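You operate a simulated robot arm through the tools that you are given. There is no shell and no other tool. Be economical: measure what you need, move in short steps, check, and stop when the job is done.

You run a simulated robot arm. Do the job below in one go: nothing can be reset, and whatever is moved stays where it is left.

JOB
Tighten the fitted handle and set out the barrel with its key number.
Fine: black and grey handle knob tight; the barrel goes on top of the key box; shut the box. Set down upright: what you pick out.
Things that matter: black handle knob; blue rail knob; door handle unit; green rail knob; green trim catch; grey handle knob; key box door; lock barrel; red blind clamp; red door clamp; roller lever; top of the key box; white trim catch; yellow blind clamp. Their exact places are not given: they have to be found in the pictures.

Only the result counts: the job must be done as asked and must still hold three seconds after the hand-in. Knocking over, shifting, dropping, spilling or breaking anything else fails it.

ROBOT AND FRAMES
A 7-joint arm with a two-finger gripper on a trunk, on a base that drives. Base frame: it is fixed to the floor where the robot stands at the start and does not move with it; the origin is under the middle of the robot, x ahead of it, y to its left, z up; the surface under the hand at the start is at about z = 786. Units: mm, rad, N and s.
With the tool pointing down near the work surface it reaches from about 300 to 740 mm from the robot's upright axis, wherever it stands. Its first joint turns from -2.897 to 2.897 rad. Places, roughly: black handle knob [400, 0, 800]; blue rail knob [500, 400, 800]; green rail knob [400, 800, 800]; green trim catch [700, -100, 800]; grey handle knob [300, 200, 800]; key box door [1300, -500, 900]; lock barrel [1250, -500, 750]; red blind clamp [200, 1000, 800]; red door clamp [200, -100, 800]; roller lever [-100, 800, 900]; top of the key box [1200, -500, 900]; white trim catch [700, -300, 800]; yellow blind clamp [600, 1100, 800]; yellow door clamp [300, -400, 800]. Payload 2.94 kg.
Tool frame: the origin (TCP) lies between the finger pads and is the grasp point; the fingertips stand 30 mm ahead of it; z points along the fingers, y is the line along which they close. Largest opening 138 mm; the body of the gripper starts 109 mm behind the TCP.
Orientation is that of the tool frame in the base frame, as a unit quaternion [w, x, y, z]. With the fingers straight down and closing along the base's y, the tool's x points along the base's -x, its y along +y and its z along -z.

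CONTROLS
- The arm moves only by the tool step_arm. Its argument "deltas" is a list of rows, each an object (a shift or turn left out is 0, a gripper value left out holds the last) with "xyz": the shift along the base's x, y, z in mm, a list of three; "turn": the turn, a rotation vector about the base's x, y, z in rad, a list of three; "fingers": the finger opening in mm, from 0 to 138. In form: [{"xyz": [x, y, z], "turn": [ax, ay, az], "fingers": fingers}, ...]. A call has 1 to 12 rows; each row shifts and turns the commanded pose from where the row before left it. Each row takes 0.2 s and may step no farther than 50 mm and 0.15 rad from the row before; otherwise, or with a gripper value out of range, the whole call is refused. A pose out of reach is approached as far as the arm can. The call stops where the force on the tool passes 90 N (or 10 N more than at its start, if that is more) or the arm is blocked; 0.2 s more then pass. Each finger halts on what it meets, pressing with about 29 N; the grip force reading is that of the motor and also rises with nothing between the fingers. The clock runs only during rows and for 0.2 s after the last one: add rows that do not move to give the fingers time. It gives the time, the measured TCP pose, the force on the tool (base axes), the opening and the grip force at its end, in the units of the frame above (readings bear some noise), with the torque about the TCP (base axes, N m) and any sound that the robot's microphone picked up.
- Cameras (640 x 400 px; columns grow to the right, rows downward): "scene" is now at [-15.1, 163.5, 1403.7]; the picture's right is [0.40, -0.92, 0.00], its down [-0.76, -0.33, -0.55] and it looks along [0.51, 0.22, -0.83] (base axes); focal length 214 px, centre (320, 200). "wrist" rides on the gripper at [71, 19, -146] in the tool frame; the picture's right is [-0.26, 0.97, 0.00], its down [-0.85, -0.23, -0.48] and it looks along [-0.46, -0.12, 0.88] (tool axes); focal length 280 px, centre (320, 200).
- grab_frame(camera): a new picture of that camera. The clock stands still meanwhile.
- move_column(by): slides the trunk up (or, below 0, down) by that many mm; the arm and the scene camera ride with it, the base frame stays. It gives what a move gives, with no picture.
- base_move(legs): drives the robot by 1 to 6 legs, each [ahead, left, turn to the left] in mm, mm and rad, along the robot's own axes; the way and the turn of a leg run together, so that a leg with both is an arc; at most 1500 mm and 3.142 rad a leg. The arm and the cameras ride along, it lands a little off, and it stops where it bumps. It gives what a move gives.
- aim_head(pan, tilt): turns the head with the scene camera to pan (to the left, within 1.501 rad either way) and tilt (down, from -0.506 to 1.204), counted from straight ahead of the robot. It gives what a move gives.
- pixel_to_xyz(camera, pixels): for up to 12 pixels [column, row] of the newest picture of that camera ("zoom" is the newest enlarged one), the place [x, y, z] in the base frame of the surface seen there, good to about 2 mm. The clock stands still meanwhile.
- inspect(camera, box): a new picture of the part [left, top, right, bottom] of that camera's present view, enlarged. The clock stands still meanwhile.
- close_job(): hands the job in; it is judged then, once.

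Work in short steps. Measure before you move; look again where a grasp or a placing could have gone wrong, and mend it. You have 80 turns and 52 pictures in all, those below and enlarged ones among them. Open the gripper and draw the arm clear of the work before you hand the job in, unless the task says otherwise; then end with one line.

The tools are called after "Emit:" as name(argument=value, ...) on one line, values as JSON. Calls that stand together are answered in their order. step_arm: Moves the arm, as the interface text tells. Its arguments: {"type":"object","properties":{"deltas":{"type":"array"}},"required":["deltas"]} The other tools are called the same way: move_column (by) slides the trunk up or down; base_move (legs) drives the base; aim_head (pan, tilt) turns the head that bears the scene camera; grab_frame (camera) takes a picture; pixel_to_xyz (camera, pixels) gives the place of the surface under pixels of a picture; inspect (camera, box) takes an enlarged picture of a part of a camera's view; close_job () hands the job in.

At the start:

```text
t: 0.0
position: [432.3, -20.8, 1184.0]
ee_rot: [-0.001, 0.001, 1.0, 0.0]
contact_force: [0.7, 0.0, 0.3]
moment: [0.0, -0.01, -0.03]
gripper_width: 138.1
finger_force: 0.0
trunk travel left (down, up): [-275.0, 179.0]
robot x, y, heading: [-2.4, -4.7, 0.001]
head pan, tilt: [0.412, 0.986]
```

scene: 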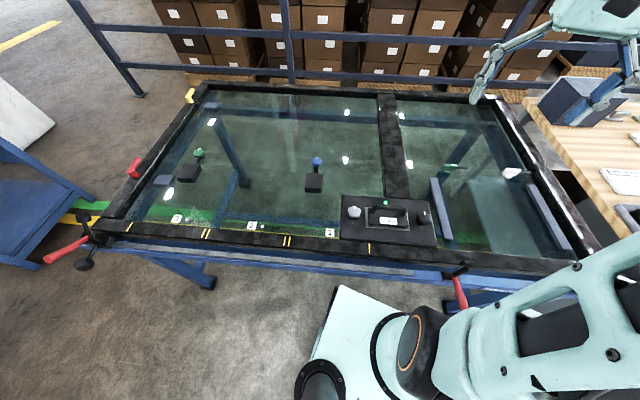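
wrist: 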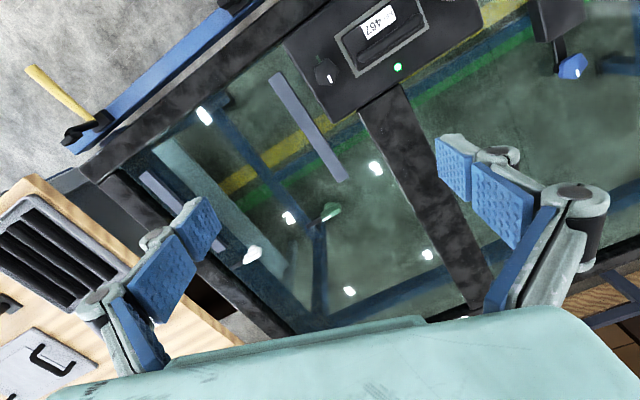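

The handle unit sits at about (388,218) in the scene view, with a grey knob at (354,212), a black knob at (422,216) and a number label. I enlarge it.

Emit:
inspect(camera="scene", box=[330, 185, 450, 260])

Emit:
inspect(camera="wrist", box=[280, 0, 480, 125])

Emit:
pixel_to_xyz(camera="scene", pixels=[[354, 212], [422, 216], [388, 218], [386, 203], [350, 232], [430, 240]])

```text
5.33 times, centred on (390, 222) of scene
```

zoom: 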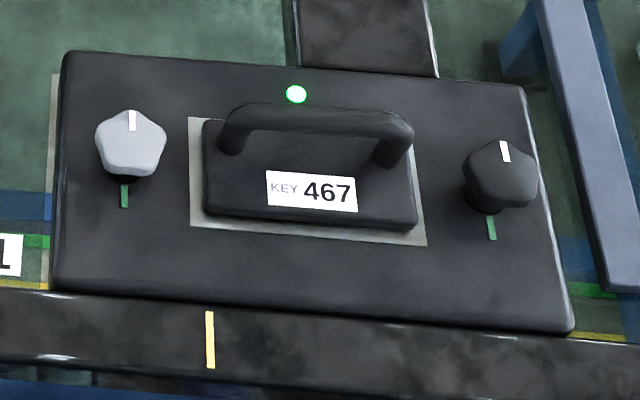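

```text
3.20 times, centred on (380, 62) of wrist
```

zoom: 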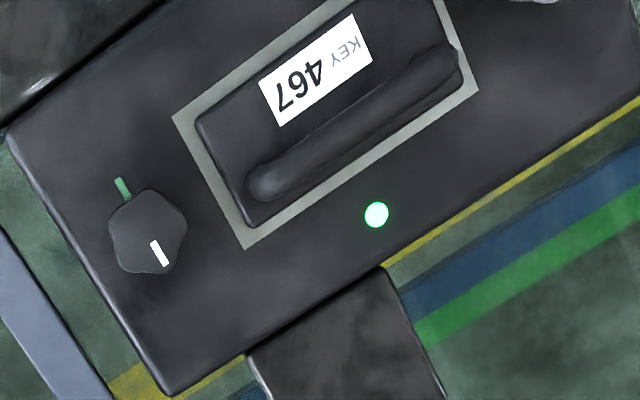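

```text
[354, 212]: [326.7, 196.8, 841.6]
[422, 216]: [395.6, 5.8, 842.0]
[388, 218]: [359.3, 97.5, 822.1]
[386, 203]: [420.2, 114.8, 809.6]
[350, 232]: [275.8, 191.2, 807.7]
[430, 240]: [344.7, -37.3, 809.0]
```

The label reads KEY 467; both knobs have white pointers about opposite to their green marks. I measure the black knob top, its mark and the handle more exactly.

Emit:
pixel_to_xyz(camera="zoom", pixels=[[148, 232], [112, 232], [184, 228], [140, 195], [152, 268], [160, 255], [122, 187], [380, 120], [200, 130], [250, 210]])

Emit:
pixel_to_xyz(camera="scene", pixels=[[354.4, 211.8], [349, 211], [360, 210.5], [354.4, 206.5], [353.5, 221.5], [423.8, 217.5], [390, 207], [373, 210]])

```text
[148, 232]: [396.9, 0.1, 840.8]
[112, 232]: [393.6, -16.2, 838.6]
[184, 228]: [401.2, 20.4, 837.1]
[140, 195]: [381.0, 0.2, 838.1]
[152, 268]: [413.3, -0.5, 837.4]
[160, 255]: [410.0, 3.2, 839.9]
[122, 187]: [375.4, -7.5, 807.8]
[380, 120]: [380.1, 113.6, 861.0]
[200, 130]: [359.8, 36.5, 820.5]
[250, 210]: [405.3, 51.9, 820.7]
```

```text
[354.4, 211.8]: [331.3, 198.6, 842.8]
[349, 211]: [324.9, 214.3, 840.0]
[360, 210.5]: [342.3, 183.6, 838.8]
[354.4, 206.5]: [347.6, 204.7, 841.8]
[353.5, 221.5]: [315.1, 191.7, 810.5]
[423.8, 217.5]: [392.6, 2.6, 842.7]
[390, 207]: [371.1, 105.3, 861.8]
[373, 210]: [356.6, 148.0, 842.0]
```

Black knob centre is about (397,1), top z≈841; handle block is 40 mm from it. I move above it, narrow the fingers and turn the hand left by 0.9 rad for a clockwise stroke.

Emit:
step_arm(deltas=[{"xyz": [-6, 4, -45], "turn": [0, 0, 0.15], "fingers": 56}, {"xyz": [-6, 4, -45], "turn": [0, 0, 0.15]}, {"xyz": [-6, 4, -45], "turn": [0, 0, 0.15]}, {"xyz": [-6, 4, -45], "turn": [0, 0, 0.15]}, {"xyz": [-6, 3, -45], "turn": [0, 0, 0.15]}, {"xyz": [-5.3, 2.8, -45], "turn": [0, 0, 0.15]}, {"xyz": [0, 0, -10]}, {}])

```text
t: 1.8
position: [395.7, 2.2, 905.0]
ee_rot: [0.0, -0.436, 0.9, 0.001]
contact_force: [0.8, -0.2, 0.3]
moment: [0.0, -0.03, -0.03]
gripper_width: 55.9
finger_force: 0.0
trunk travel left (down, up): [-275.0, 179.0]
robot x, y, heading: [1.6, -0.7, -0.001]
head pan, tilt: [0.412, 0.986]
```

At 905 above the knob; a quick wrist look to check centring before descending.

Emit:
grab_frame(camera="wrist")

```text
47 pictures are left
```

wrist: 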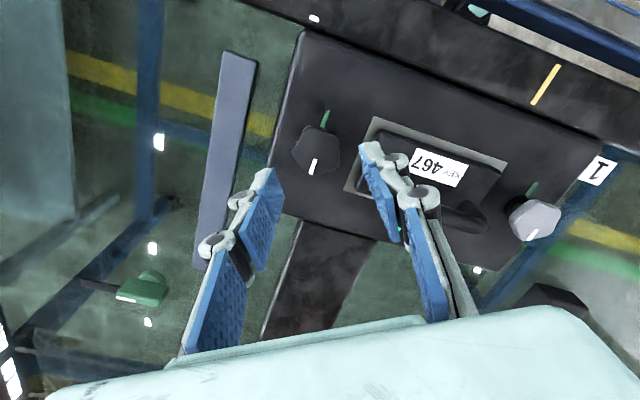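

The knob at (317,150) lies ahead between the fingers. I descend to z≈846 and close gently on it.

Emit:
step_arm(deltas=[{"xyz": [0.8, -1, -30]}, {"xyz": [0, 0, -28]}, {}, {"fingers": 20}, {}, {}])

```text
t: 3.2
position: [396.9, -0.5, 848.0]
ee_rot: [0.0, -0.435, 0.901, 0.0]
contact_force: [1.2, -2.5, -3.1]
moment: [0.04, -0.25, -0.05]
gripper_width: 37.8
finger_force: 45.4
trunk travel left (down, up): [-275.0, 179.0]
robot x, y, heading: [-1.0, 3.2, -0.002]
head pan, tilt: [0.412, 0.986]
```

Gripped at 37.8 mm. I turn clockwise (−z) by 0.6 and watch the torque and sound.

Emit:
step_arm(deltas=[{"turn": [0, 0, -0.15], "fingers": 10}, {"turn": [0, 0, -0.15]}, {"turn": [0, 0, -0.15]}, {"turn": [0, 0, -0.15]}])

Emit:
inspect(camera="scene", box=[330, 185, 450, 260])

```text
t: 4.2
position: [397.1, -1.5, 846.3]
ee_rot: [0.0, -0.149, 0.989, 0.0]
contact_force: [0.8, -8.1, 2.6]
moment: [-0.35, 0.16, 0.05]
gripper_width: 37.8
finger_force: 45.0
trunk travel left (down, up): [-275.0, 179.0]
robot x, y, heading: [0.6, 2.7, -0.006]
head pan, tilt: [0.412, 0.986]
```

```text
5.33 times, centred on (390, 222) of scene
```

zoom: 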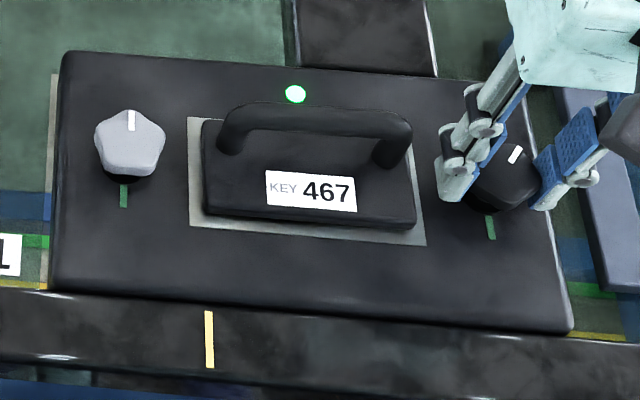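

The pointer turned clockwise with the hand, with little torque. I keep turning.

Emit:
step_arm(deltas=[{"turn": [0, 0, -0.15]}, {"turn": [0, 0, -0.15]}, {"turn": [0, 0, -0.15]}, {"turn": [0, 0, -0.15]}, {"turn": [0, 0, -0.15]}, {"turn": [0, 0, -0.15]}])

```text
t: 5.6
position: [397.5, -0.0, 846.3]
ee_rot: [0.0, 0.296, 0.955, 0.002]
contact_force: [0.7, -10.7, 3.3]
moment: [-0.55, -0.48, 0.09]
gripper_width: 37.4
finger_force: 44.8
trunk travel left (down, up): [-275.0, 179.0]
robot x, y, heading: [2.1, 1.1, 0.001]
head pan, tilt: [0.412, 0.986]
```

Still free (Mz 0.09) after 1.5 rad. I turn 0.9 more, watching for a stop.

Emit:
step_arm(deltas=[{"turn": [0, 0, -0.15]}, {"turn": [0, 0, -0.15]}, {"turn": [0, 0, -0.15]}, {"turn": [0, 0, -0.15]}, {"turn": [0, 0, -0.15]}, {"turn": [0, 0, -0.15]}])

Emit:
inspect(camera="scene", box=[330, 185, 450, 260])

```text
t: 7.0
position: [396.9, 0.8, 847.3]
ee_rot: [0.001, 0.682, 0.731, 0.001]
contact_force: [1.6, -10.1, 9.0]
moment: [-0.47, -0.01, 0.03]
gripper_width: 37.8
finger_force: 44.4
trunk travel left (down, up): [-275.0, 179.0]
robot x, y, heading: [-0.2, 0.1, 0.003]
head pan, tilt: [0.412, 0.986]
```

```text
5.33 times, centred on (390, 222) of scene
```

zoom: 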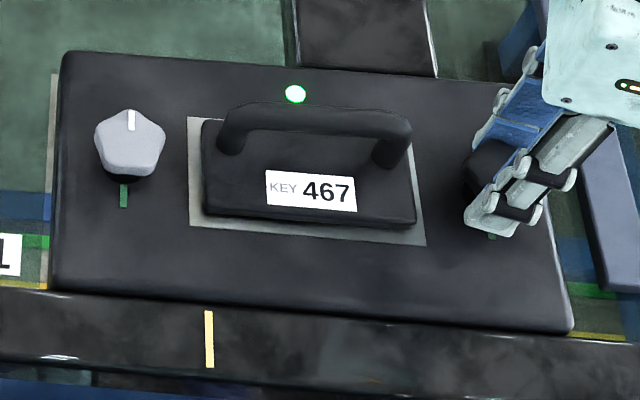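

Turned 2.4 rad; I continue with smaller steps towards the green mark.

Emit:
step_arm(deltas=[{"turn": [0, 0, -0.12]}, {"turn": [0, 0, -0.12]}, {"turn": [0, 0, -0.12]}, {"turn": [0, 0, -0.12]}])

```text
t: 8.0
position: [398.9, -0.0, 845.9]
ee_rot: [0.0, 0.836, 0.548, 0.001]
contact_force: [3.9, -11.2, 7.0]
moment: [-0.21, -0.16, 0.04]
gripper_width: 37.6
finger_force: 45.1
trunk travel left (down, up): [-275.0, 179.0]
robot x, y, heading: [0.1, -3.3, -0.004]
head pan, tilt: [0.412, 0.986]
```

Total 2.88 rad, no stop yet. Continue in small steps.

Emit:
step_arm(deltas=[{"turn": [0, 0, -0.1]}, {"turn": [0, 0, -0.1]}, {"turn": [0, 0, -0.1]}])

Emit:
inspect(camera="scene", box=[390, 190, 454, 230])

```text
t: 8.8
position: [398.5, 0.7, 847.7]
ee_rot: [0.0, 0.909, 0.417, 0.001]
contact_force: [7.9, -9.0, 7.5]
moment: [-0.67, 0.11, 0.25]
gripper_width: 37.6
finger_force: 44.9
trunk travel left (down, up): [-275.0, 179.0]
robot x, y, heading: [1.8, -2.2, 0.002]
head pan, tilt: [0.412, 0.986]
```

```text
10.00 times, centred on (422, 210) of scene
```

zoom: 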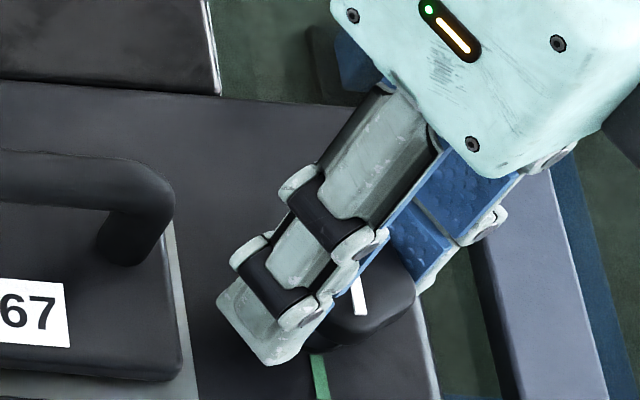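

Mz has risen to 0.25 near 180°. I turn a bit more to find the stop.

Emit:
step_arm(deltas=[{"turn": [0, 0, -0.07]}, {"turn": [0, 0, -0.07]}])

```text
t: 9.4
position: [399.3, 0.4, 846.6]
ee_rot: [0.0, 0.936, 0.353, 0.001]
contact_force: [12.7, -4.6, 2.5]
moment: [0.07, -0.44, 0.16]
gripper_width: 36.8
finger_force: 44.4
trunk travel left (down, up): [-275.0, 179.0]
robot x, y, heading: [0.5, 2.5, -0.002]
head pan, tilt: [0.412, 0.986]
```

Opening changed slightly (36.8), maybe a slip at the stop. I open, lift and look at the pointer.

Emit:
step_arm(deltas=[{"fingers": 56}, {}, {"xyz": [0, 0, 45]}, {"xyz": [0, 0, 45]}])

Emit:
inspect(camera="wrist", box=[0, 0, 640, 400])

```text
t: 10.4
position: [396.8, 0.4, 936.8]
ee_rot: [-0.001, 0.936, 0.352, -0.001]
contact_force: [0.5, 0.5, 0.8]
moment: [-0.05, -0.01, 0.03]
gripper_width: 56.1
finger_force: 0.0
trunk travel left (down, up): [-275.0, 179.0]
robot x, y, heading: [2.2, -2.6, -0.004]
head pan, tilt: [0.412, 0.986]
```

```text
1.00 times, centred on (320, 200) of wrist (not enlarged: the box is as wide or as high as the picture)
```

zoom: 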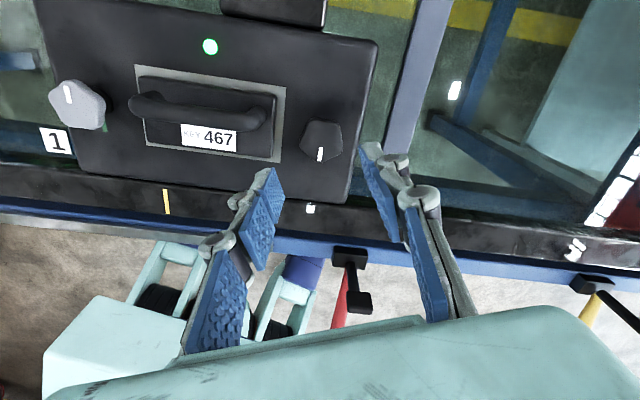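

The black pointer now faces the green mark's side. I zoom on it from the wrist and the scene.

Emit:
inspect(camera="wrist", box=[290, 110, 354, 150])

Emit:
inspect(camera="scene", box=[390, 195, 454, 235])

```text
10.00 times, centred on (322, 130) of wrist
```

zoom: 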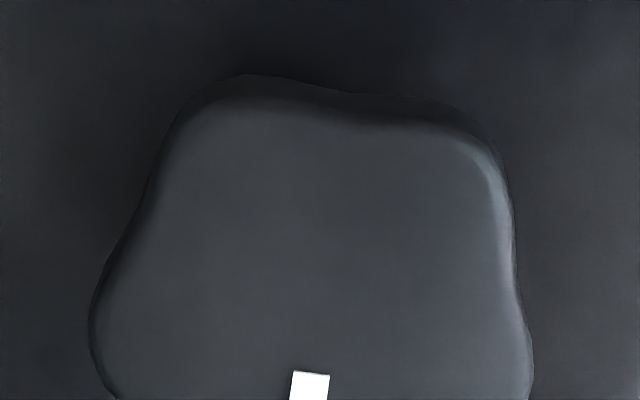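

```text
10.00 times, centred on (422, 215) of scene
```

zoom: 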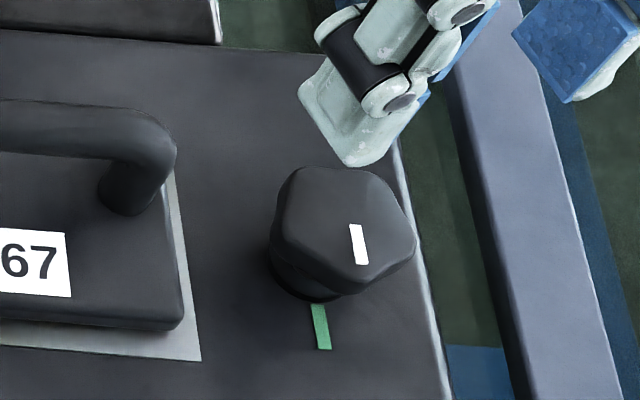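

I measure the pointer's ends and the mark's ends to get their directions.

Emit:
pixel_to_xyz(camera="zoom", pixels=[[354, 226], [361, 263], [317, 307], [325, 347], [276, 225], [412, 250], [340, 290], [340, 172]])

```text
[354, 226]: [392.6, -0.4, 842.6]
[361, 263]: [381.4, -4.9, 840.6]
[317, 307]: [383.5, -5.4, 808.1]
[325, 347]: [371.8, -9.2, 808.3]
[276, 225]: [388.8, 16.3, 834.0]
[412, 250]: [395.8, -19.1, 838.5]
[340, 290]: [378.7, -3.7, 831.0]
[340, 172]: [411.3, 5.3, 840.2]
```

Pointer direction (−0.93,−0.37) versus mark (−0.95,−0.31): nearly aligned, and the hand turned ~0.2 rad more than the knob, suggesting a stop. I regrip after turning back 0.5 and try once more to confirm tightness.

Emit:
step_arm(deltas=[{"turn": [0, 0, 0.15]}, {"turn": [0, 0, 0.15]}, {"turn": [0, 0, 0.15]}, {"turn": [0, 0, 0.05], "xyz": [-0.5, 0, -45]}, {"xyz": [0, 0, -45]}, {"fingers": 10}, {}, {}, {"turn": [0, 0, -0.08]}, {"turn": [0, 0, -0.08]}])

Emit:
step_arm(deltas=[{"turn": [0, 0, -0.08]}, {"turn": [0, 0, -0.08]}])

```text
t: 12.6
position: [398.5, 0.4, 848.5]
ee_rot: [0.0, 0.863, 0.506, 0.001]
contact_force: [7.5, -0.7, -4.1]
moment: [-0.17, -0.07, 0.82]
gripper_width: 37.4
finger_force: 45.0
trunk travel left (down, up): [-275.0, 179.0]
robot x, y, heading: [-0.6, 2.3, 0.001]
head pan, tilt: [0.412, 0.986]
```

```text
t: 13.2
position: [398.2, -0.1, 846.4]
ee_rot: [0.001, 0.9, 0.435, 0.0]
contact_force: [9.3, -3.9, 0.4]
moment: [-0.22, -0.05, 0.51]
gripper_width: 38.1
finger_force: 45.0
trunk travel left (down, up): [-275.0, 179.0]
robot x, y, heading: [2.6, -1.3, 0.001]
head pan, tilt: [0.412, 0.986]
```

Mz reached 0.82 N·m against the stop: the black knob is tight. I release, rise, and move to the grey knob while turning the hand back to the left.

Emit:
step_arm(deltas=[{"fingers": 56}, {}, {"xyz": [0, 0, 40]}, {"xyz": [0, 0, 44]}, {"xyz": [-8, 25, 0], "turn": [0, 0, 0.15]}, {"xyz": [-8, 25, 0], "turn": [0, 0, 0.15]}, {"xyz": [-8, 25, 0], "turn": [0, 0, 0.15]}, {"xyz": [-8, 25, 0], "turn": [0, 0, 0.15]}, {"xyz": [-8, 25, 0], "turn": [0, 0, 0.15]}, {"xyz": [-8, 25, 0], "turn": [0, 0, 0.15]}, {"xyz": [-9, 25, 0], "turn": [0, 0, 0.15]}, {"xyz": [-9, 23, 0], "turn": [0, 0, 0.15]}])

Emit:
step_arm(deltas=[{"turn": [0, 0, 0.15]}, {"turn": [0, 0, 0.15]}, {"turn": [0, 0, 0.15]}, {"turn": [0, 0, 0.15]}, {"turn": [0, 0, 0.15]}, {"turn": [0, 0, 0.15]}, {"turn": [0, 0, 0.15]}, {"turn": [0, 0, 0.15]}, {"turn": [0, 0, 0.15]}, {"turn": [0, 0, 0.15]}, {"turn": [0, 0, 0.15]}, {"turn": [0, 0, 0.15]}])

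Emit:
step_arm(deltas=[{"turn": [0, 0, 0.15]}, {"turn": [0, 0, 0.15]}, {"turn": [0, 0, 0.15]}, {"turn": [0, 0, 0.15]}, {}])

Emit:
inspect(camera="scene", box=[330, 185, 450, 260])

Emit:
grab_frame(camera="wrist")

```text
t: 15.8
position: [329.0, 199.3, 931.6]
ee_rot: [0.0, 0.497, 0.868, 0.0]
contact_force: [-0.2, -0.3, 0.5]
moment: [0.01, -0.04, 0.0]
gripper_width: 56.3
finger_force: 0.0
trunk travel left (down, up): [-275.0, 179.0]
robot x, y, heading: [1.8, 0.2, 0.0]
head pan, tilt: [0.412, 0.986]
```

```text
t: 18.4
position: [332.3, 199.0, 931.0]
ee_rot: [0.0, -0.372, 0.928, 0.0]
contact_force: [0.7, 0.7, 0.2]
moment: [-0.02, 0.01, -0.01]
gripper_width: 56.1
finger_force: 0.2
trunk travel left (down, up): [-275.0, 179.0]
robot x, y, heading: [0.9, -1.3, 0.001]
head pan, tilt: [0.412, 0.986]
```

```text
t: 19.6
position: [331.2, 199.1, 931.1]
ee_rot: [-0.001, -0.629, 0.777, 0.0]
contact_force: [-0.5, 0.3, 0.8]
moment: [0.05, 0.0, -0.01]
gripper_width: 56.1
finger_force: 0.1
trunk travel left (down, up): [-275.0, 179.0]
robot x, y, heading: [1.8, -0.5, -0.004]
head pan, tilt: [0.412, 0.986]
```

```text
5.33 times, centred on (390, 222) of scene
```

zoom: 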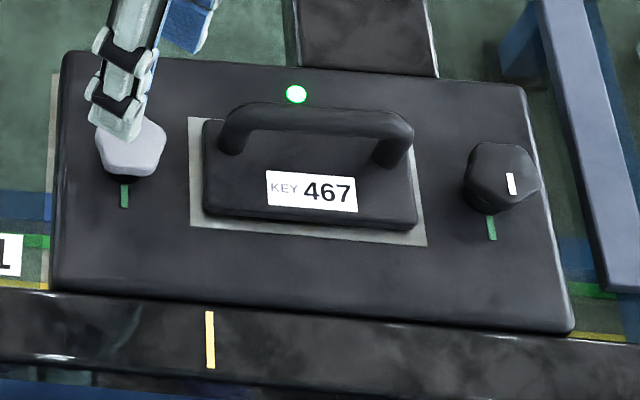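

```text
39 pictures are left
```

wrist: 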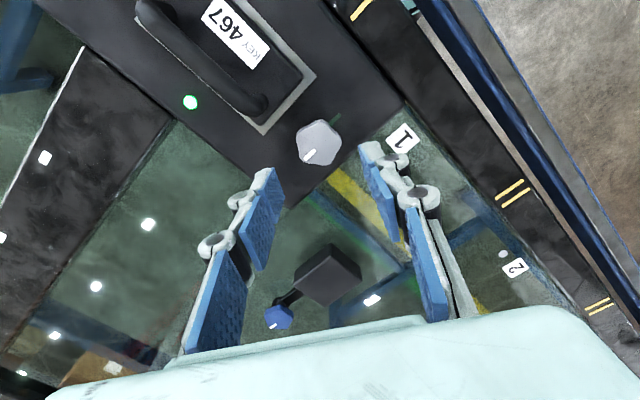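

Black pointer is at its mark. The grey knob sits at (319,143), between the fingers; I measure it once from this view.

Emit:
pixel_to_xyz(camera="wrist", pixels=[[319, 143], [299, 145], [340, 142], [316, 122], [313, 163]])

```text
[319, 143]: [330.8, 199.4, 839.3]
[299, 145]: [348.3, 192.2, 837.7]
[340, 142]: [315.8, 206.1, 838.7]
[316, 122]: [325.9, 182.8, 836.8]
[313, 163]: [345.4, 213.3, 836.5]
```

Centre (332,199). I descend, grip and start turning clockwise.

Emit:
step_arm(deltas=[{"xyz": [0.5, 0, -42]}, {"xyz": [0, 0, -43]}, {}, {"fingers": 10}, {}, {}, {"turn": [0, 0, -0.15]}, {"turn": [0, 0, -0.15]}, {"turn": [0, 0, -0.15]}, {"turn": [0, 0, -0.15]}])

Emit:
step_arm(deltas=[{"turn": [0, 0, -0.15]}, {"turn": [0, 0, -0.15]}, {"turn": [0, 0, -0.15]}, {"turn": [0, 0, -0.15]}, {"turn": [0, 0, -0.15]}, {"turn": [0, 0, -0.15]}, {"turn": [0, 0, -0.15]}, {"turn": [0, 0, -0.15]}])

Emit:
inspect(camera="scene", box=[320, 190, 384, 230])

```text
t: 21.8
position: [332.3, 199.0, 846.8]
ee_rot: [0.001, -0.369, 0.93, 0.001]
contact_force: [8.1, -2.9, 6.4]
moment: [-0.37, 0.14, 0.01]
gripper_width: 36.7
finger_force: 45.0
trunk travel left (down, up): [-275.0, 179.0]
robot x, y, heading: [5.0, -1.8, -0.007]
head pan, tilt: [0.412, 0.986]
```

```text
t: 23.6
position: [330.3, 201.2, 845.5]
ee_rot: [0.0, 0.218, 0.976, 0.001]
contact_force: [1.1, 10.0, 12.6]
moment: [0.32, 0.36, 0.08]
gripper_width: 36.3
finger_force: 44.9
trunk travel left (down, up): [-275.0, 179.0]
robot x, y, heading: [-0.2, 1.1, -0.005]
head pan, tilt: [0.412, 0.986]
```

```text
10.00 times, centred on (352, 210) of scene
```

zoom: 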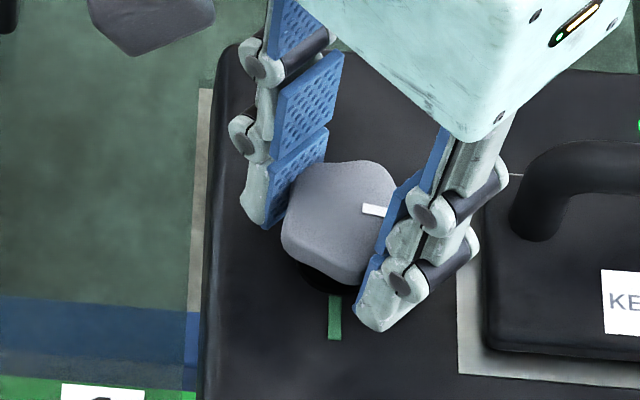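

The grey pointer has turned about 1.8 rad, now pointing right. I turn on in smaller steps towards the stop.

Emit:
step_arm(deltas=[{"turn": [0, 0, -0.15]}, {"turn": [0, 0, -0.15]}, {"turn": [0, 0, -0.15]}, {"turn": [0, 0, -0.15]}, {"turn": [0, 0, -0.15]}, {"turn": [0, 0, -0.15]}, {"turn": [0, 0, -0.15]}])

Emit:
step_arm(deltas=[{"turn": [0, 0, -0.1]}, {"turn": [0, 0, -0.1]}, {"turn": [0, 0, -0.1]}])

Emit:
step_arm(deltas=[{"turn": [0, 0, -0.08]}, {"turn": [0, 0, -0.08]}])

```text
t: 25.2
position: [332.7, 200.9, 845.5]
ee_rot: [0.002, 0.678, 0.735, 0.002]
contact_force: [4.2, 24.4, 8.8]
moment: [0.28, -0.01, 0.06]
gripper_width: 35.9
finger_force: 44.9
trunk travel left (down, up): [-275.0, 179.0]
robot x, y, heading: [-0.7, -0.6, 0.001]
head pan, tilt: [0.412, 0.986]
```

```text
t: 26.0
position: [333.4, 199.6, 845.9]
ee_rot: [0.0, 0.781, 0.624, 0.002]
contact_force: [7.5, 23.6, 8.8]
moment: [0.02, 0.02, 0.07]
gripper_width: 36.0
finger_force: 45.0
trunk travel left (down, up): [-275.0, 179.0]
robot x, y, heading: [-2.4, 0.6, -0.003]
head pan, tilt: [0.412, 0.986]
```

```text
t: 26.6
position: [332.3, 199.2, 845.0]
ee_rot: [0.0, 0.828, 0.561, 0.002]
contact_force: [6.6, 17.8, 10.5]
moment: [0.64, -0.13, 0.73]
gripper_width: 36.4
finger_force: 44.6
trunk travel left (down, up): [-275.0, 179.0]
robot x, y, heading: [-1.6, 1.5, 0.003]
head pan, tilt: [0.412, 0.986]
```

Mz jumped to 0.73: the stop. I press a little more, then release, rise and look.

Emit:
step_arm(deltas=[{"turn": [0, 0, -0.08]}, {"turn": [0, 0, -0.06]}])

Emit:
step_arm(deltas=[{"fingers": 56}, {}, {"xyz": [0, 0, 45]}, {"xyz": [0, 0, 45]}, {"xyz": [0, 0, 45]}, {"xyz": [0, 0, 45]}, {"xyz": [0, 0, 45]}])

Emit:
inspect(camera="scene", box=[330, 185, 450, 260])

Emit:
aim_head(pan=-0.4, tilt=0.6)

Emit:
grab_frame(camera="scene")

```text
t: 27.2
position: [331.9, 198.1, 845.1]
ee_rot: [0.001, 0.865, 0.501, -0.001]
contact_force: [5.7, 5.1, 10.9]
moment: [0.24, -0.19, 0.58]
gripper_width: 37.6
finger_force: 44.8
trunk travel left (down, up): [-275.0, 179.0]
robot x, y, heading: [-0.3, -2.2, 0.002]
head pan, tilt: [0.412, 0.986]
```

```text
t: 28.8
position: [330.4, 198.5, 1068.8]
ee_rot: [0.001, 0.865, 0.502, -0.004]
contact_force: [-0.5, 0.3, 1.0]
moment: [-0.03, 0.01, 0.0]
gripper_width: 56.0
finger_force: 0.0
trunk travel left (down, up): [-275.0, 179.0]
robot x, y, heading: [-1.4, 0.1, -0.002]
head pan, tilt: [0.412, 0.986]
```

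```text
5.33 times, centred on (390, 222) of scene
```

zoom: 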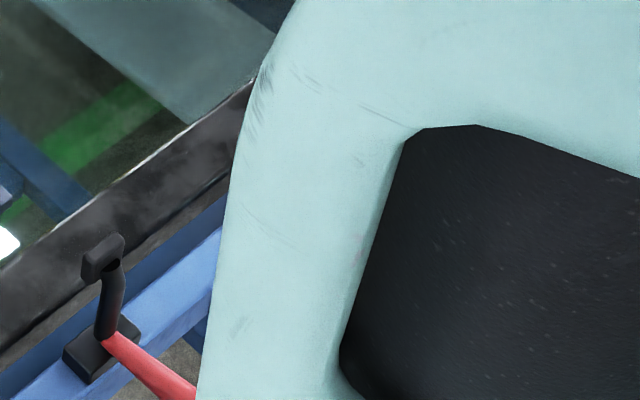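

```text
t: 29.9
position: [330.5, 198.2, 1070.0]
ee_rot: [-0.001, 0.865, 0.502, 0.0]
contact_force: [0.4, 0.1, 0.1]
moment: [0.01, 0.01, 0.0]
gripper_width: 55.8
finger_force: 0.0
trunk travel left (down, up): [-275.0, 179.0]
robot x, y, heading: [-2.4, 0.0, -0.004]
head pan, tilt: [-0.4, 0.6]
```

```text
36 pictures are left
```

scene: 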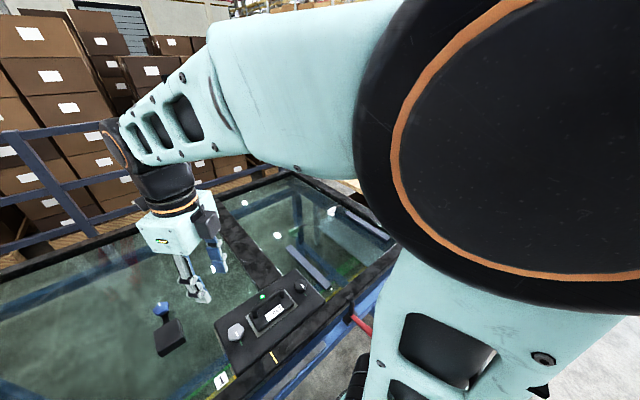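

I check the grey knob at (236,331) in this view.

Emit:
inspect(camera="scene", box=[210, 270, 322, 340])

```text
5.71 times, centred on (266, 305) of scene
```

zoom: 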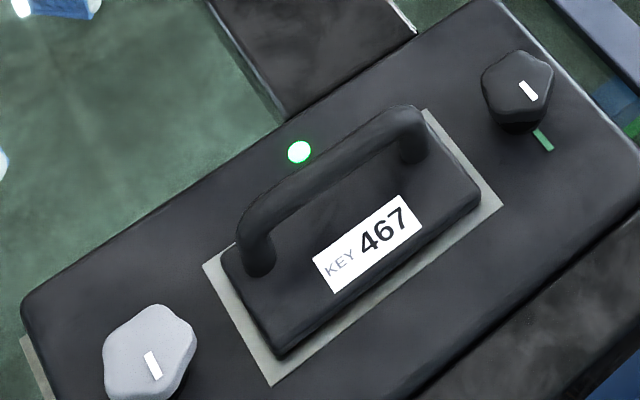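

Both pointers are at their marks and torque-stopped. Next I swing the arm left out of the head's view and look to the right for the key box.

Emit:
step_arm(deltas=[{"xyz": [-20, 40, 10], "turn": [0, 0, 0.15]}, {"xyz": [-20, 40, 10], "turn": [0, 0, 0.15]}, {"xyz": [-20, 40, 10], "turn": [0, 0, 0.15]}, {"xyz": [-20, 40, 10], "turn": [0, 0, 0.15]}, {"xyz": [-20, 30, 10], "turn": [0, 0, 0.15]}, {"xyz": [-20, 20, 10], "turn": [0, 0, 0.15]}, {"xyz": [-20, 10, 10], "turn": [0, 0, 0.15]}, {"turn": [0, 0, 0.15]}, {"turn": [0, 0, 0.15]}])

Emit:
aim_head(pan=-0.7, tilt=0.5)

Emit:
grab_frame(camera="scene")

```text
t: 31.9
position: [193.2, 419.8, 1140.3]
ee_rot: [0.001, 0.361, 0.933, 0.0]
contact_force: [0.2, -0.1, 0.6]
moment: [0.02, 0.0, 0.0]
gripper_width: 55.9
finger_force: 0.1
trunk travel left (down, up): [-275.0, 179.0]
robot x, y, heading: [0.8, 1.2, 0.003]
head pan, tilt: [-0.4, 0.6]
```

```text
t: 32.7
position: [191.9, 418.7, 1140.6]
ee_rot: [0.0, 0.363, 0.932, 0.0]
contact_force: [-0.4, -0.3, 0.1]
moment: [0.0, 0.01, -0.01]
gripper_width: 55.9
finger_force: 0.1
trunk travel left (down, up): [-275.0, 179.0]
robot x, y, heading: [0.2, -2.2, -0.002]
head pan, tilt: [-0.7, 0.499]
```

```text
34 pictures are left
```

scene: 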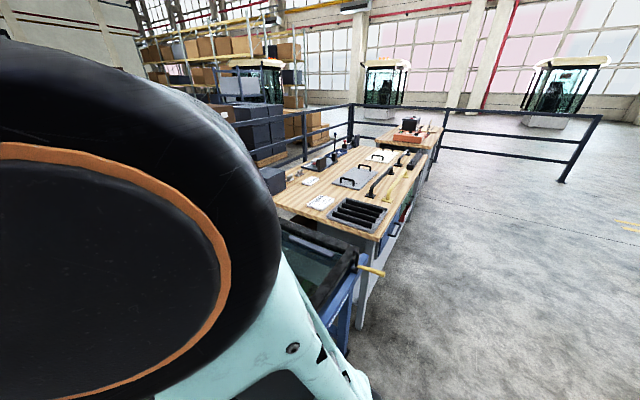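

Emit:
inspect(camera="scene", box=[250, 100, 474, 240])

Emit:
pixel_to_xyz(camera="scene", pixels=[[275, 180], [358, 213], [360, 178], [408, 135], [425, 147], [380, 270], [350, 345], [377, 238], [444, 128], [355, 330], [320, 200], [430, 170]])

```text
2.86 times, centred on (362, 170) of scene
```

zoom: 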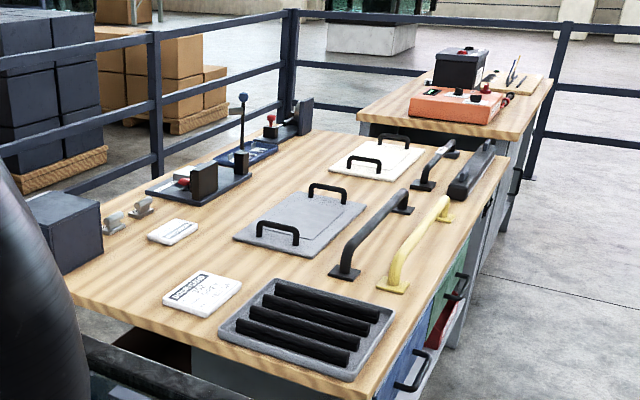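

```text
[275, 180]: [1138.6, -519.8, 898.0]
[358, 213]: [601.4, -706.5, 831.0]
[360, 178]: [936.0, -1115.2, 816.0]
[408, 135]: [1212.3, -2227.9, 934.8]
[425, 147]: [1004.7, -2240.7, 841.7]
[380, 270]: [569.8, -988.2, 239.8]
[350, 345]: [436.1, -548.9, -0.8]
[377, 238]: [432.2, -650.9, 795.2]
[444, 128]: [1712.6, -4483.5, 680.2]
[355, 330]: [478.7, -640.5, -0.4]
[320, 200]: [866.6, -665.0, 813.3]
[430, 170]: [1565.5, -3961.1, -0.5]
```

The blue-grey box at (275,180), top z≈898, is likely the key box. I measure the box's corners, the rail behind it and the bench's edges.

Emit:
pixel_to_xyz(camera="zoom", pixels=[[100, 200], [60, 192], [50, 245], [98, 250], [85, 225], [150, 150], [155, 40], [290, 60], [110, 225], [500, 160], [200, 190], [160, 170]])

Emit:
aim_head(pan=-0.3, tilt=0.45)

Emit:
grab_frame(camera="scene")

```text
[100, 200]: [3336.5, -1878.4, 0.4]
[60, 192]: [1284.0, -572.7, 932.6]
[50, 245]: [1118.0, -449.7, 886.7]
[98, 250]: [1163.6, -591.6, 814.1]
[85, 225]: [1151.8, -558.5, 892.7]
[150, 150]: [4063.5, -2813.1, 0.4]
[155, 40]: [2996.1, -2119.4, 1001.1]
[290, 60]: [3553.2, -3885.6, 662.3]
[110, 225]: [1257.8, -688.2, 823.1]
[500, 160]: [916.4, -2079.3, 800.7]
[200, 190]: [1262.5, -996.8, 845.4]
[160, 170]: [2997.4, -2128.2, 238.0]
```

```text
t: 33.6
position: [192.0, 420.1, 1140.3]
ee_rot: [0.0, 0.363, 0.932, 0.0]
contact_force: [-0.7, 0.0, -1.4]
moment: [-0.02, 0.0, -0.01]
gripper_width: 56.3
finger_force: 0.1
trunk travel left (down, up): [-275.0, 179.0]
robot x, y, heading: [1.8, 0.4, 0.002]
head pan, tilt: [-0.3, 0.45]
```

```text
32 pictures are left
```

scene: 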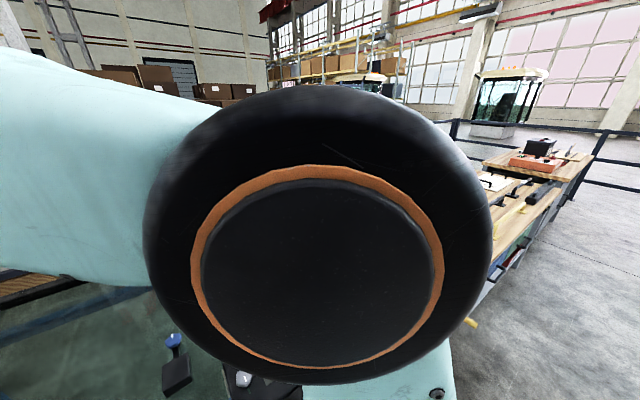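

The floor rail is far (x≈3000), so there is an aisle behind. The arm blocks this view; I back off 400 mm and drive right 1100 mm, then look left over the bench.

Emit:
base_move(legs=[[-400, 0, 0], [0, -1100, 0]])

Emit:
aim_head(pan=0.5, tilt=0.3)

Emit:
grab_frame(camera="scene")

```text
t: 45.6
position: [-205.7, -677.3, 1141.0]
ee_rot: [0.0, 0.361, 0.933, 0.0]
contact_force: [0.0, -1.1, 0.6]
moment: [-0.01, -0.03, -0.01]
gripper_width: 55.9
finger_force: 0.0
trunk travel left (down, up): [-275.0, 179.0]
robot x, y, heading: [-395.1, -1098.5, 0.002]
head pan, tilt: [-0.3, 0.45]
```

```text
t: 46.7
position: [-203.9, -678.8, 1139.9]
ee_rot: [-0.001, 0.361, 0.932, 0.001]
contact_force: [0.1, 0.6, 0.0]
moment: [0.01, -0.03, 0.0]
gripper_width: 55.9
finger_force: 0.1
trunk travel left (down, up): [-275.0, 179.0]
robot x, y, heading: [-392.2, -1100.5, -0.001]
head pan, tilt: [0.499, 0.3]
```

```text
31 pictures are left
```

scene: 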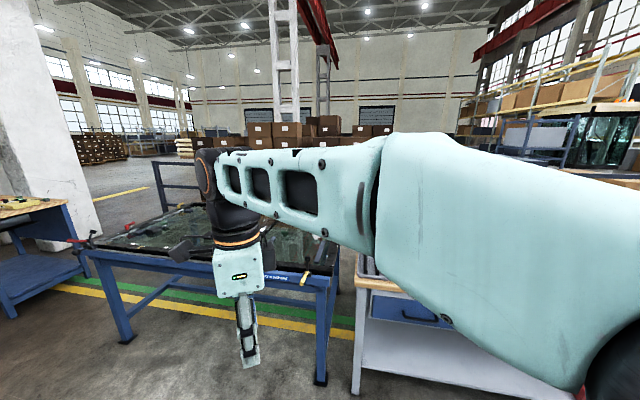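

The arm is in the way on the left; I swing it to the front right.

Emit:
step_arm(deltas=[{"xyz": [35, -35, 0]}, {"xyz": [35, -35, 0]}, {"xyz": [35, -35, 0]}, {"xyz": [35, -35, 0]}, {"xyz": [30, -40, 0]}, {"xyz": [25, -42, 0]}, {"xyz": [20, -45, 0]}, {"xyz": [10, -48, 0]}, {"xyz": [0, -49, 0]}, {"xyz": [0, -49, 0]}, {"xyz": [0, -49, 0]}, {"xyz": [0, -49, 0]}])

Emit:
step_arm(deltas=[{"xyz": [-10, -48, 0]}, {"xyz": [-20, -45, 0]}, {"xyz": [-25, -42, 0]}, {"xyz": [-25, -42, 0]}])

Emit:
grab_frame(camera="scene")

```text
t: 49.3
position: [20.4, -1189.6, 1142.8]
ee_rot: [0.0, 0.36, 0.933, 0.0]
contact_force: [-0.2, 0.1, 0.4]
moment: [0.01, -0.01, 0.02]
gripper_width: 55.9
finger_force: 0.0
trunk travel left (down, up): [-275.0, 179.0]
robot x, y, heading: [-392.6, -1098.4, 0.004]
head pan, tilt: [0.499, 0.3]
```

```text
t: 50.3
position: [-59.7, -1365.3, 1139.5]
ee_rot: [0.0, 0.36, 0.933, -0.001]
contact_force: [-0.3, 0.8, 0.3]
moment: [0.0, -0.04, -0.01]
gripper_width: 55.8
finger_force: 0.1
trunk travel left (down, up): [-275.0, 179.0]
robot x, y, heading: [-394.6, -1096.6, 0.005]
head pan, tilt: [0.499, 0.3]
```

```text
30 pictures are left
```

scene: 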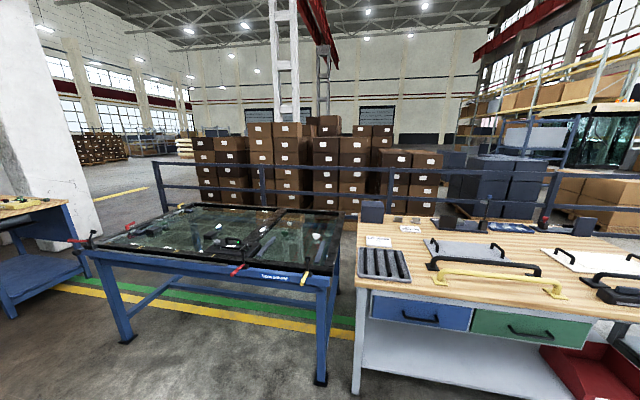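

Now I see the layout: box at (372,211) on the bench's far left corner, rail behind. I zoom and measure distances.

Emit:
inspect(camera="scene", box=[340, 180, 468, 260])

Emit:
pixel_to_xyz(camera="scene", pixels=[[163, 190], [264, 185], [390, 190], [552, 195], [340, 205], [339, 245], [342, 300], [358, 277], [320, 380], [372, 206], [372, 215], [95, 238]])

```text
5.00 times, centred on (404, 220) of scene
```

zoom: 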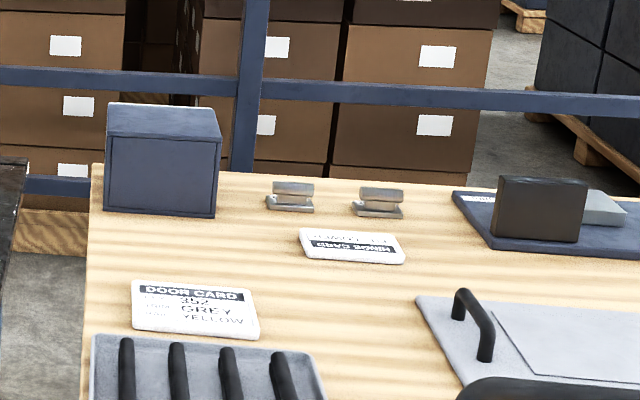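

```text
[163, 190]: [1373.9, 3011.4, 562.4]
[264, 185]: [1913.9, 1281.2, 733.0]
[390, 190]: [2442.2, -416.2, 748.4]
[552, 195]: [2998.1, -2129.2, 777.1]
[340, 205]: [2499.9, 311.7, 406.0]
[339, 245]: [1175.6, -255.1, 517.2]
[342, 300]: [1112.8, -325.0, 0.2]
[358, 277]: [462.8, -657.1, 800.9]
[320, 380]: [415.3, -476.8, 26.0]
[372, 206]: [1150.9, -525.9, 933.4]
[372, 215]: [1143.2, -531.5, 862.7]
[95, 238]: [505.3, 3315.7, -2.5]
```

The box's far side (door side, x≈1300) faces the aisle between bench and rail (rail x≈2450 there). I measure what lies along the left route around the table and right route around the benches.

Emit:
pixel_to_xyz(camera="scene", pixels=[[88, 262], [15, 316], [75, 275], [125, 342], [185, 203], [98, 236], [150, 215], [240, 290], [90, 195], [78, 241], [170, 215], [10, 230]])

Emit:
aim_head(pan=-0.5, tilt=0.3)

Emit:
grab_frame(camera="scene")

```text
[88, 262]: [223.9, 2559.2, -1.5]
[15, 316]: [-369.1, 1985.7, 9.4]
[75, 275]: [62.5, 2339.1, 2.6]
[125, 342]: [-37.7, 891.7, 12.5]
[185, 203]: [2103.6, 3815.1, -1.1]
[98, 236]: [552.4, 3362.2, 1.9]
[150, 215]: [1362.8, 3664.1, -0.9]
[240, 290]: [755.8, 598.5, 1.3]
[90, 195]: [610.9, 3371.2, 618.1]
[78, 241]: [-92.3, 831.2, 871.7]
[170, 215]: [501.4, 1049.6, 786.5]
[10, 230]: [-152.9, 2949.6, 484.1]
```

```text
t: 51.6
position: [-58.4, -1364.9, 1139.1]
ee_rot: [0.0, 0.361, 0.933, 0.0]
contact_force: [0.4, -0.2, -0.9]
moment: [0.02, -0.02, 0.0]
gripper_width: 55.8
finger_force: 0.1
trunk travel left (down, up): [-275.0, 179.0]
robot x, y, heading: [-399.6, -1096.8, 0.002]
head pan, tilt: [-0.499, 0.3]
```

```text
28 pictures are left
```

scene: 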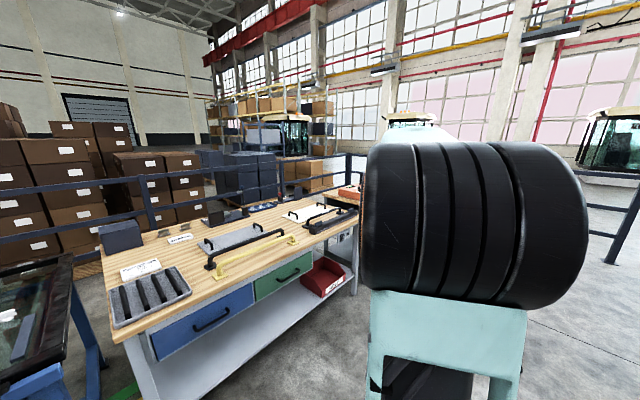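

Everything is rotated by ≈0.315 rad; the left route is open (table left end v≈900, cart v≥2000 in the rotated frame). I turn 0.315, slide left past the table, then drive ahead into the aisle.

Emit:
base_move(legs=[[0, 0, 0.315], [0, 1184, 0], [0, 1184, 0], [1160, 0, 0], [1160, 0, 0]])

Emit:
aim_head(pan=-0.9, tilt=0.4)

```text
t: 84.5
position: [1501.4, 1717.9, 1139.3]
ee_rot: [0.0, 0.206, 0.979, 0.0]
contact_force: [0.9, 0.4, -0.5]
moment: [0.01, 0.04, 0.0]
gripper_width: 55.9
finger_force: 0.2
trunk travel left (down, up): [-275.0, 179.0]
robot x, y, heading: [1100.2, 1866.0, 0.323]
head pan, tilt: [-0.499, 0.3]
```

```text
t: 85.3
position: [1501.7, 1719.4, 1139.7]
ee_rot: [0.0, 0.207, 0.978, 0.0]
contact_force: [-0.7, 0.8, 0.6]
moment: [-0.01, -0.01, -0.01]
gripper_width: 56.2
finger_force: 0.1
trunk travel left (down, up): [-275.0, 179.0]
robot x, y, heading: [1097.8, 1865.2, 0.326]
head pan, tilt: [-0.901, 0.4]
```

At u≈1632, v≈1425 as planned. I turn around to face the bench side and slide along the aisle towards the box, part of the way.

Emit:
base_move(legs=[[0, 0, 3.13], [0, 1130, 0], [0, 500, 0]])

Emit:
aim_head(pan=0.7, tilt=0.6)

Emit:
grab_frame(camera="scene")

```text
t: 107.2
position: [1172.1, 471.7, 1141.2]
ee_rot: [0.0, 0.976, -0.22, 0.0]
contact_force: [-0.1, 0.1, -0.7]
moment: [0.02, -0.01, -0.02]
gripper_width: 56.2
finger_force: 0.0
trunk travel left (down, up): [-275.0, 179.0]
robot x, y, heading: [1569.9, 311.7, -2.845]
head pan, tilt: [-0.901, 0.4]
```

```text
t: 108.9
position: [1171.9, 471.4, 1140.5]
ee_rot: [0.001, 0.976, -0.219, 0.0]
contact_force: [-0.5, -0.2, 0.5]
moment: [0.0, -0.03, -0.02]
gripper_width: 55.8
finger_force: 0.1
trunk travel left (down, up): [-275.0, 179.0]
robot x, y, heading: [1570.6, 313.5, -2.84]
head pan, tilt: [0.7, 0.6]
```

```text
27 pictures are left
```

scene: 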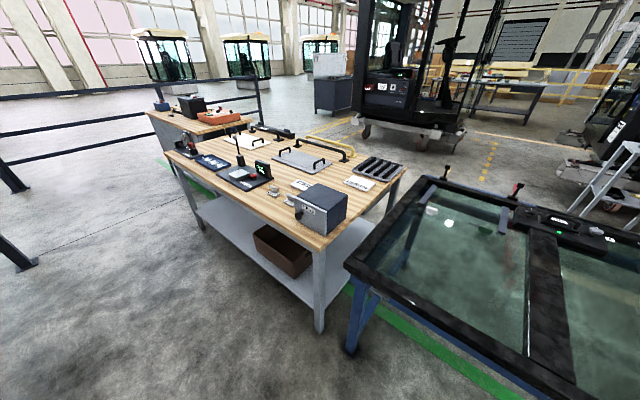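

The box at (318,207) has a face on this side. I zoom in.

Emit:
inspect(camera="scene", box=[236, 160, 364, 240])

Emit:
pixel_to_xyz(camera="scene", pixels=[[318, 195], [300, 196], [328, 209], [346, 195], [328, 232], [320, 247], [180, 172], [319, 330], [290, 180], [248, 190]])

```text
5.00 times, centred on (300, 200) of scene
```

zoom: 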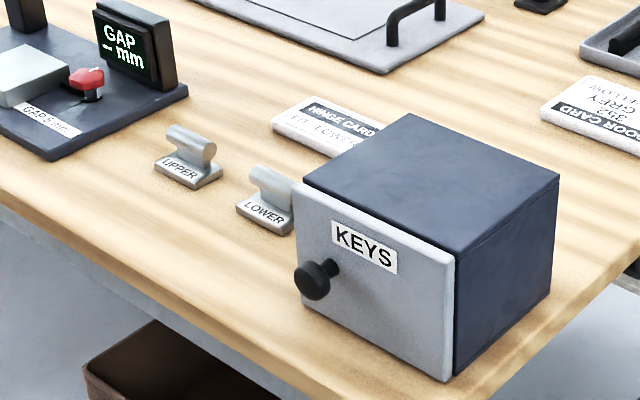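

```text
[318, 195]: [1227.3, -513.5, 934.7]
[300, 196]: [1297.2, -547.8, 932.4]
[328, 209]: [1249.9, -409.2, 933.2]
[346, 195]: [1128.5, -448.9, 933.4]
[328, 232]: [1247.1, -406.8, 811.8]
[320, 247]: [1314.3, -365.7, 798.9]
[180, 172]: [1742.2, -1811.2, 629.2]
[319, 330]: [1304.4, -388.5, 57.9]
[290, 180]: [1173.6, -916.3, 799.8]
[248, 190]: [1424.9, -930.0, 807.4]
```

The barrel is inside the closed box: door faces the aisle, knob on the left, hinge on the right (v≈−781). I slide left 650 mm to stand in front of it.

Emit:
base_move(legs=[[0, 650, 0.015]])

Emit:
aim_head(pan=0.3, tilt=0.85)

Emit:
grab_frame(camera="scene")

```text
t: 115.1
position: [1363.7, -154.9, 1139.7]
ee_rot: [0.001, 0.977, -0.215, 0.0]
contact_force: [-1.1, -0.6, -0.9]
moment: [-0.02, -0.01, 0.0]
gripper_width: 56.3
finger_force: 0.0
trunk travel left (down, up): [-275.0, 179.0]
robot x, y, heading: [1765.8, -310.9, -2.834]
head pan, tilt: [0.7, 0.6]
```

```text
t: 116.0
position: [1364.9, -155.3, 1139.7]
ee_rot: [0.0, 0.977, -0.214, 0.0]
contact_force: [-0.2, 0.6, 0.0]
moment: [-0.01, -0.02, 0.01]
gripper_width: 56.2
finger_force: 0.1
trunk travel left (down, up): [-275.0, 179.0]
robot x, y, heading: [1766.9, -311.6, -2.837]
head pan, tilt: [0.3, 0.85]
```

```text
25 pictures are left
```

scene: 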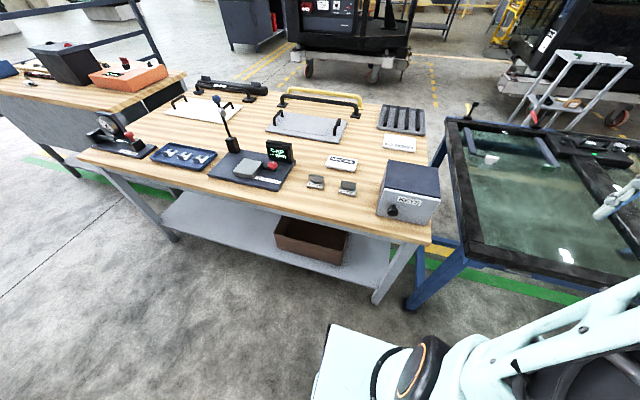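

Good view: box at (410,190). I zoom and measure the knob and door.

Emit:
inspect(camera="scene", box=[362, 155, 458, 215])

Emit:
pixel_to_xyz(camera="scene", pixels=[[392, 211], [389, 211], [396, 211], [392, 208], [392, 215], [400, 209], [384, 188], [438, 199], [378, 214], [428, 222], [405, 160], [430, 240]])

```text
6.67 times, centred on (410, 185) of scene
```

zoom: 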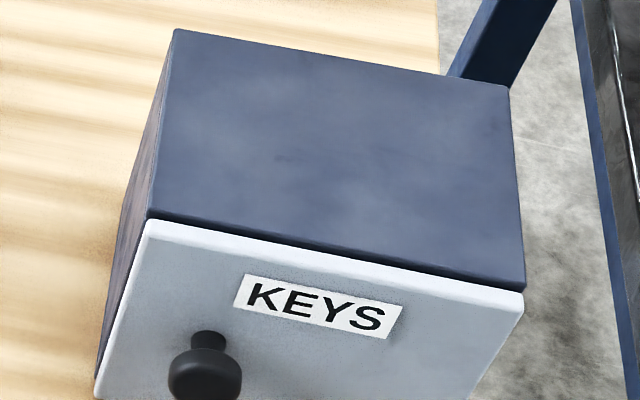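

```text
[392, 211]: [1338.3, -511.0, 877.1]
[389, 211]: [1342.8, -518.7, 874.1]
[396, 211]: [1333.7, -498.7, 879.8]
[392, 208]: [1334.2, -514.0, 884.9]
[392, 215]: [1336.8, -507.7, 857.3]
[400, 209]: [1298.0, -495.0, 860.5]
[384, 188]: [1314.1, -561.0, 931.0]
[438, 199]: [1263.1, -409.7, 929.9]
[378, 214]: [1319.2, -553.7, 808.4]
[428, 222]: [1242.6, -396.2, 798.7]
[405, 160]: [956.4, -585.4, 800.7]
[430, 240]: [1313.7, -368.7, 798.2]
```

Knob centre ≈ (1327,−513,871), head ø≈28 mm; hinge about (u1064, v−783). I bring the hand above the knob, closing along the box's width.

Emit:
step_arm(deltas=[{"xyz": [-4, -44, 0], "turn": [0, 0, 0.15], "fingers": 54}, {"xyz": [-4, -45, 0], "turn": [0, 0, 0.15]}, {"xyz": [-5, -45, -15], "turn": [0, 0, 0.15]}, {"xyz": [-5, -45, -20], "turn": [0, 0, 0.15]}, {"xyz": [-5, -45, -20], "turn": [0, 0, 0.15]}, {"xyz": [-5, -45, -20]}, {"xyz": [-5, -45, -20]}, {"xyz": [-5, -44, -25]}, {}])

Emit:
grab_frame(camera="wrist")

```text
refused: row 8 steps farther than a row can; nothing moved
```

```text
23 pictures are left
```

wrist: 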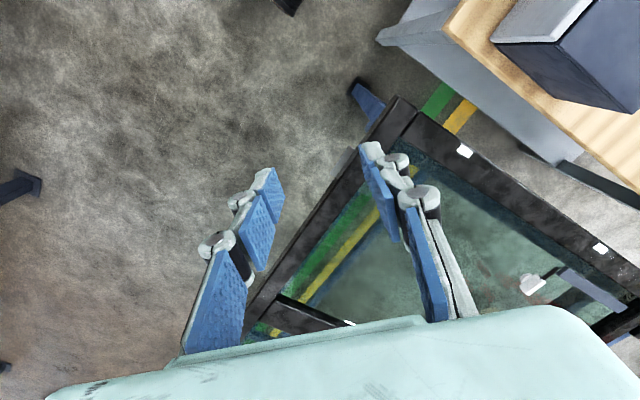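

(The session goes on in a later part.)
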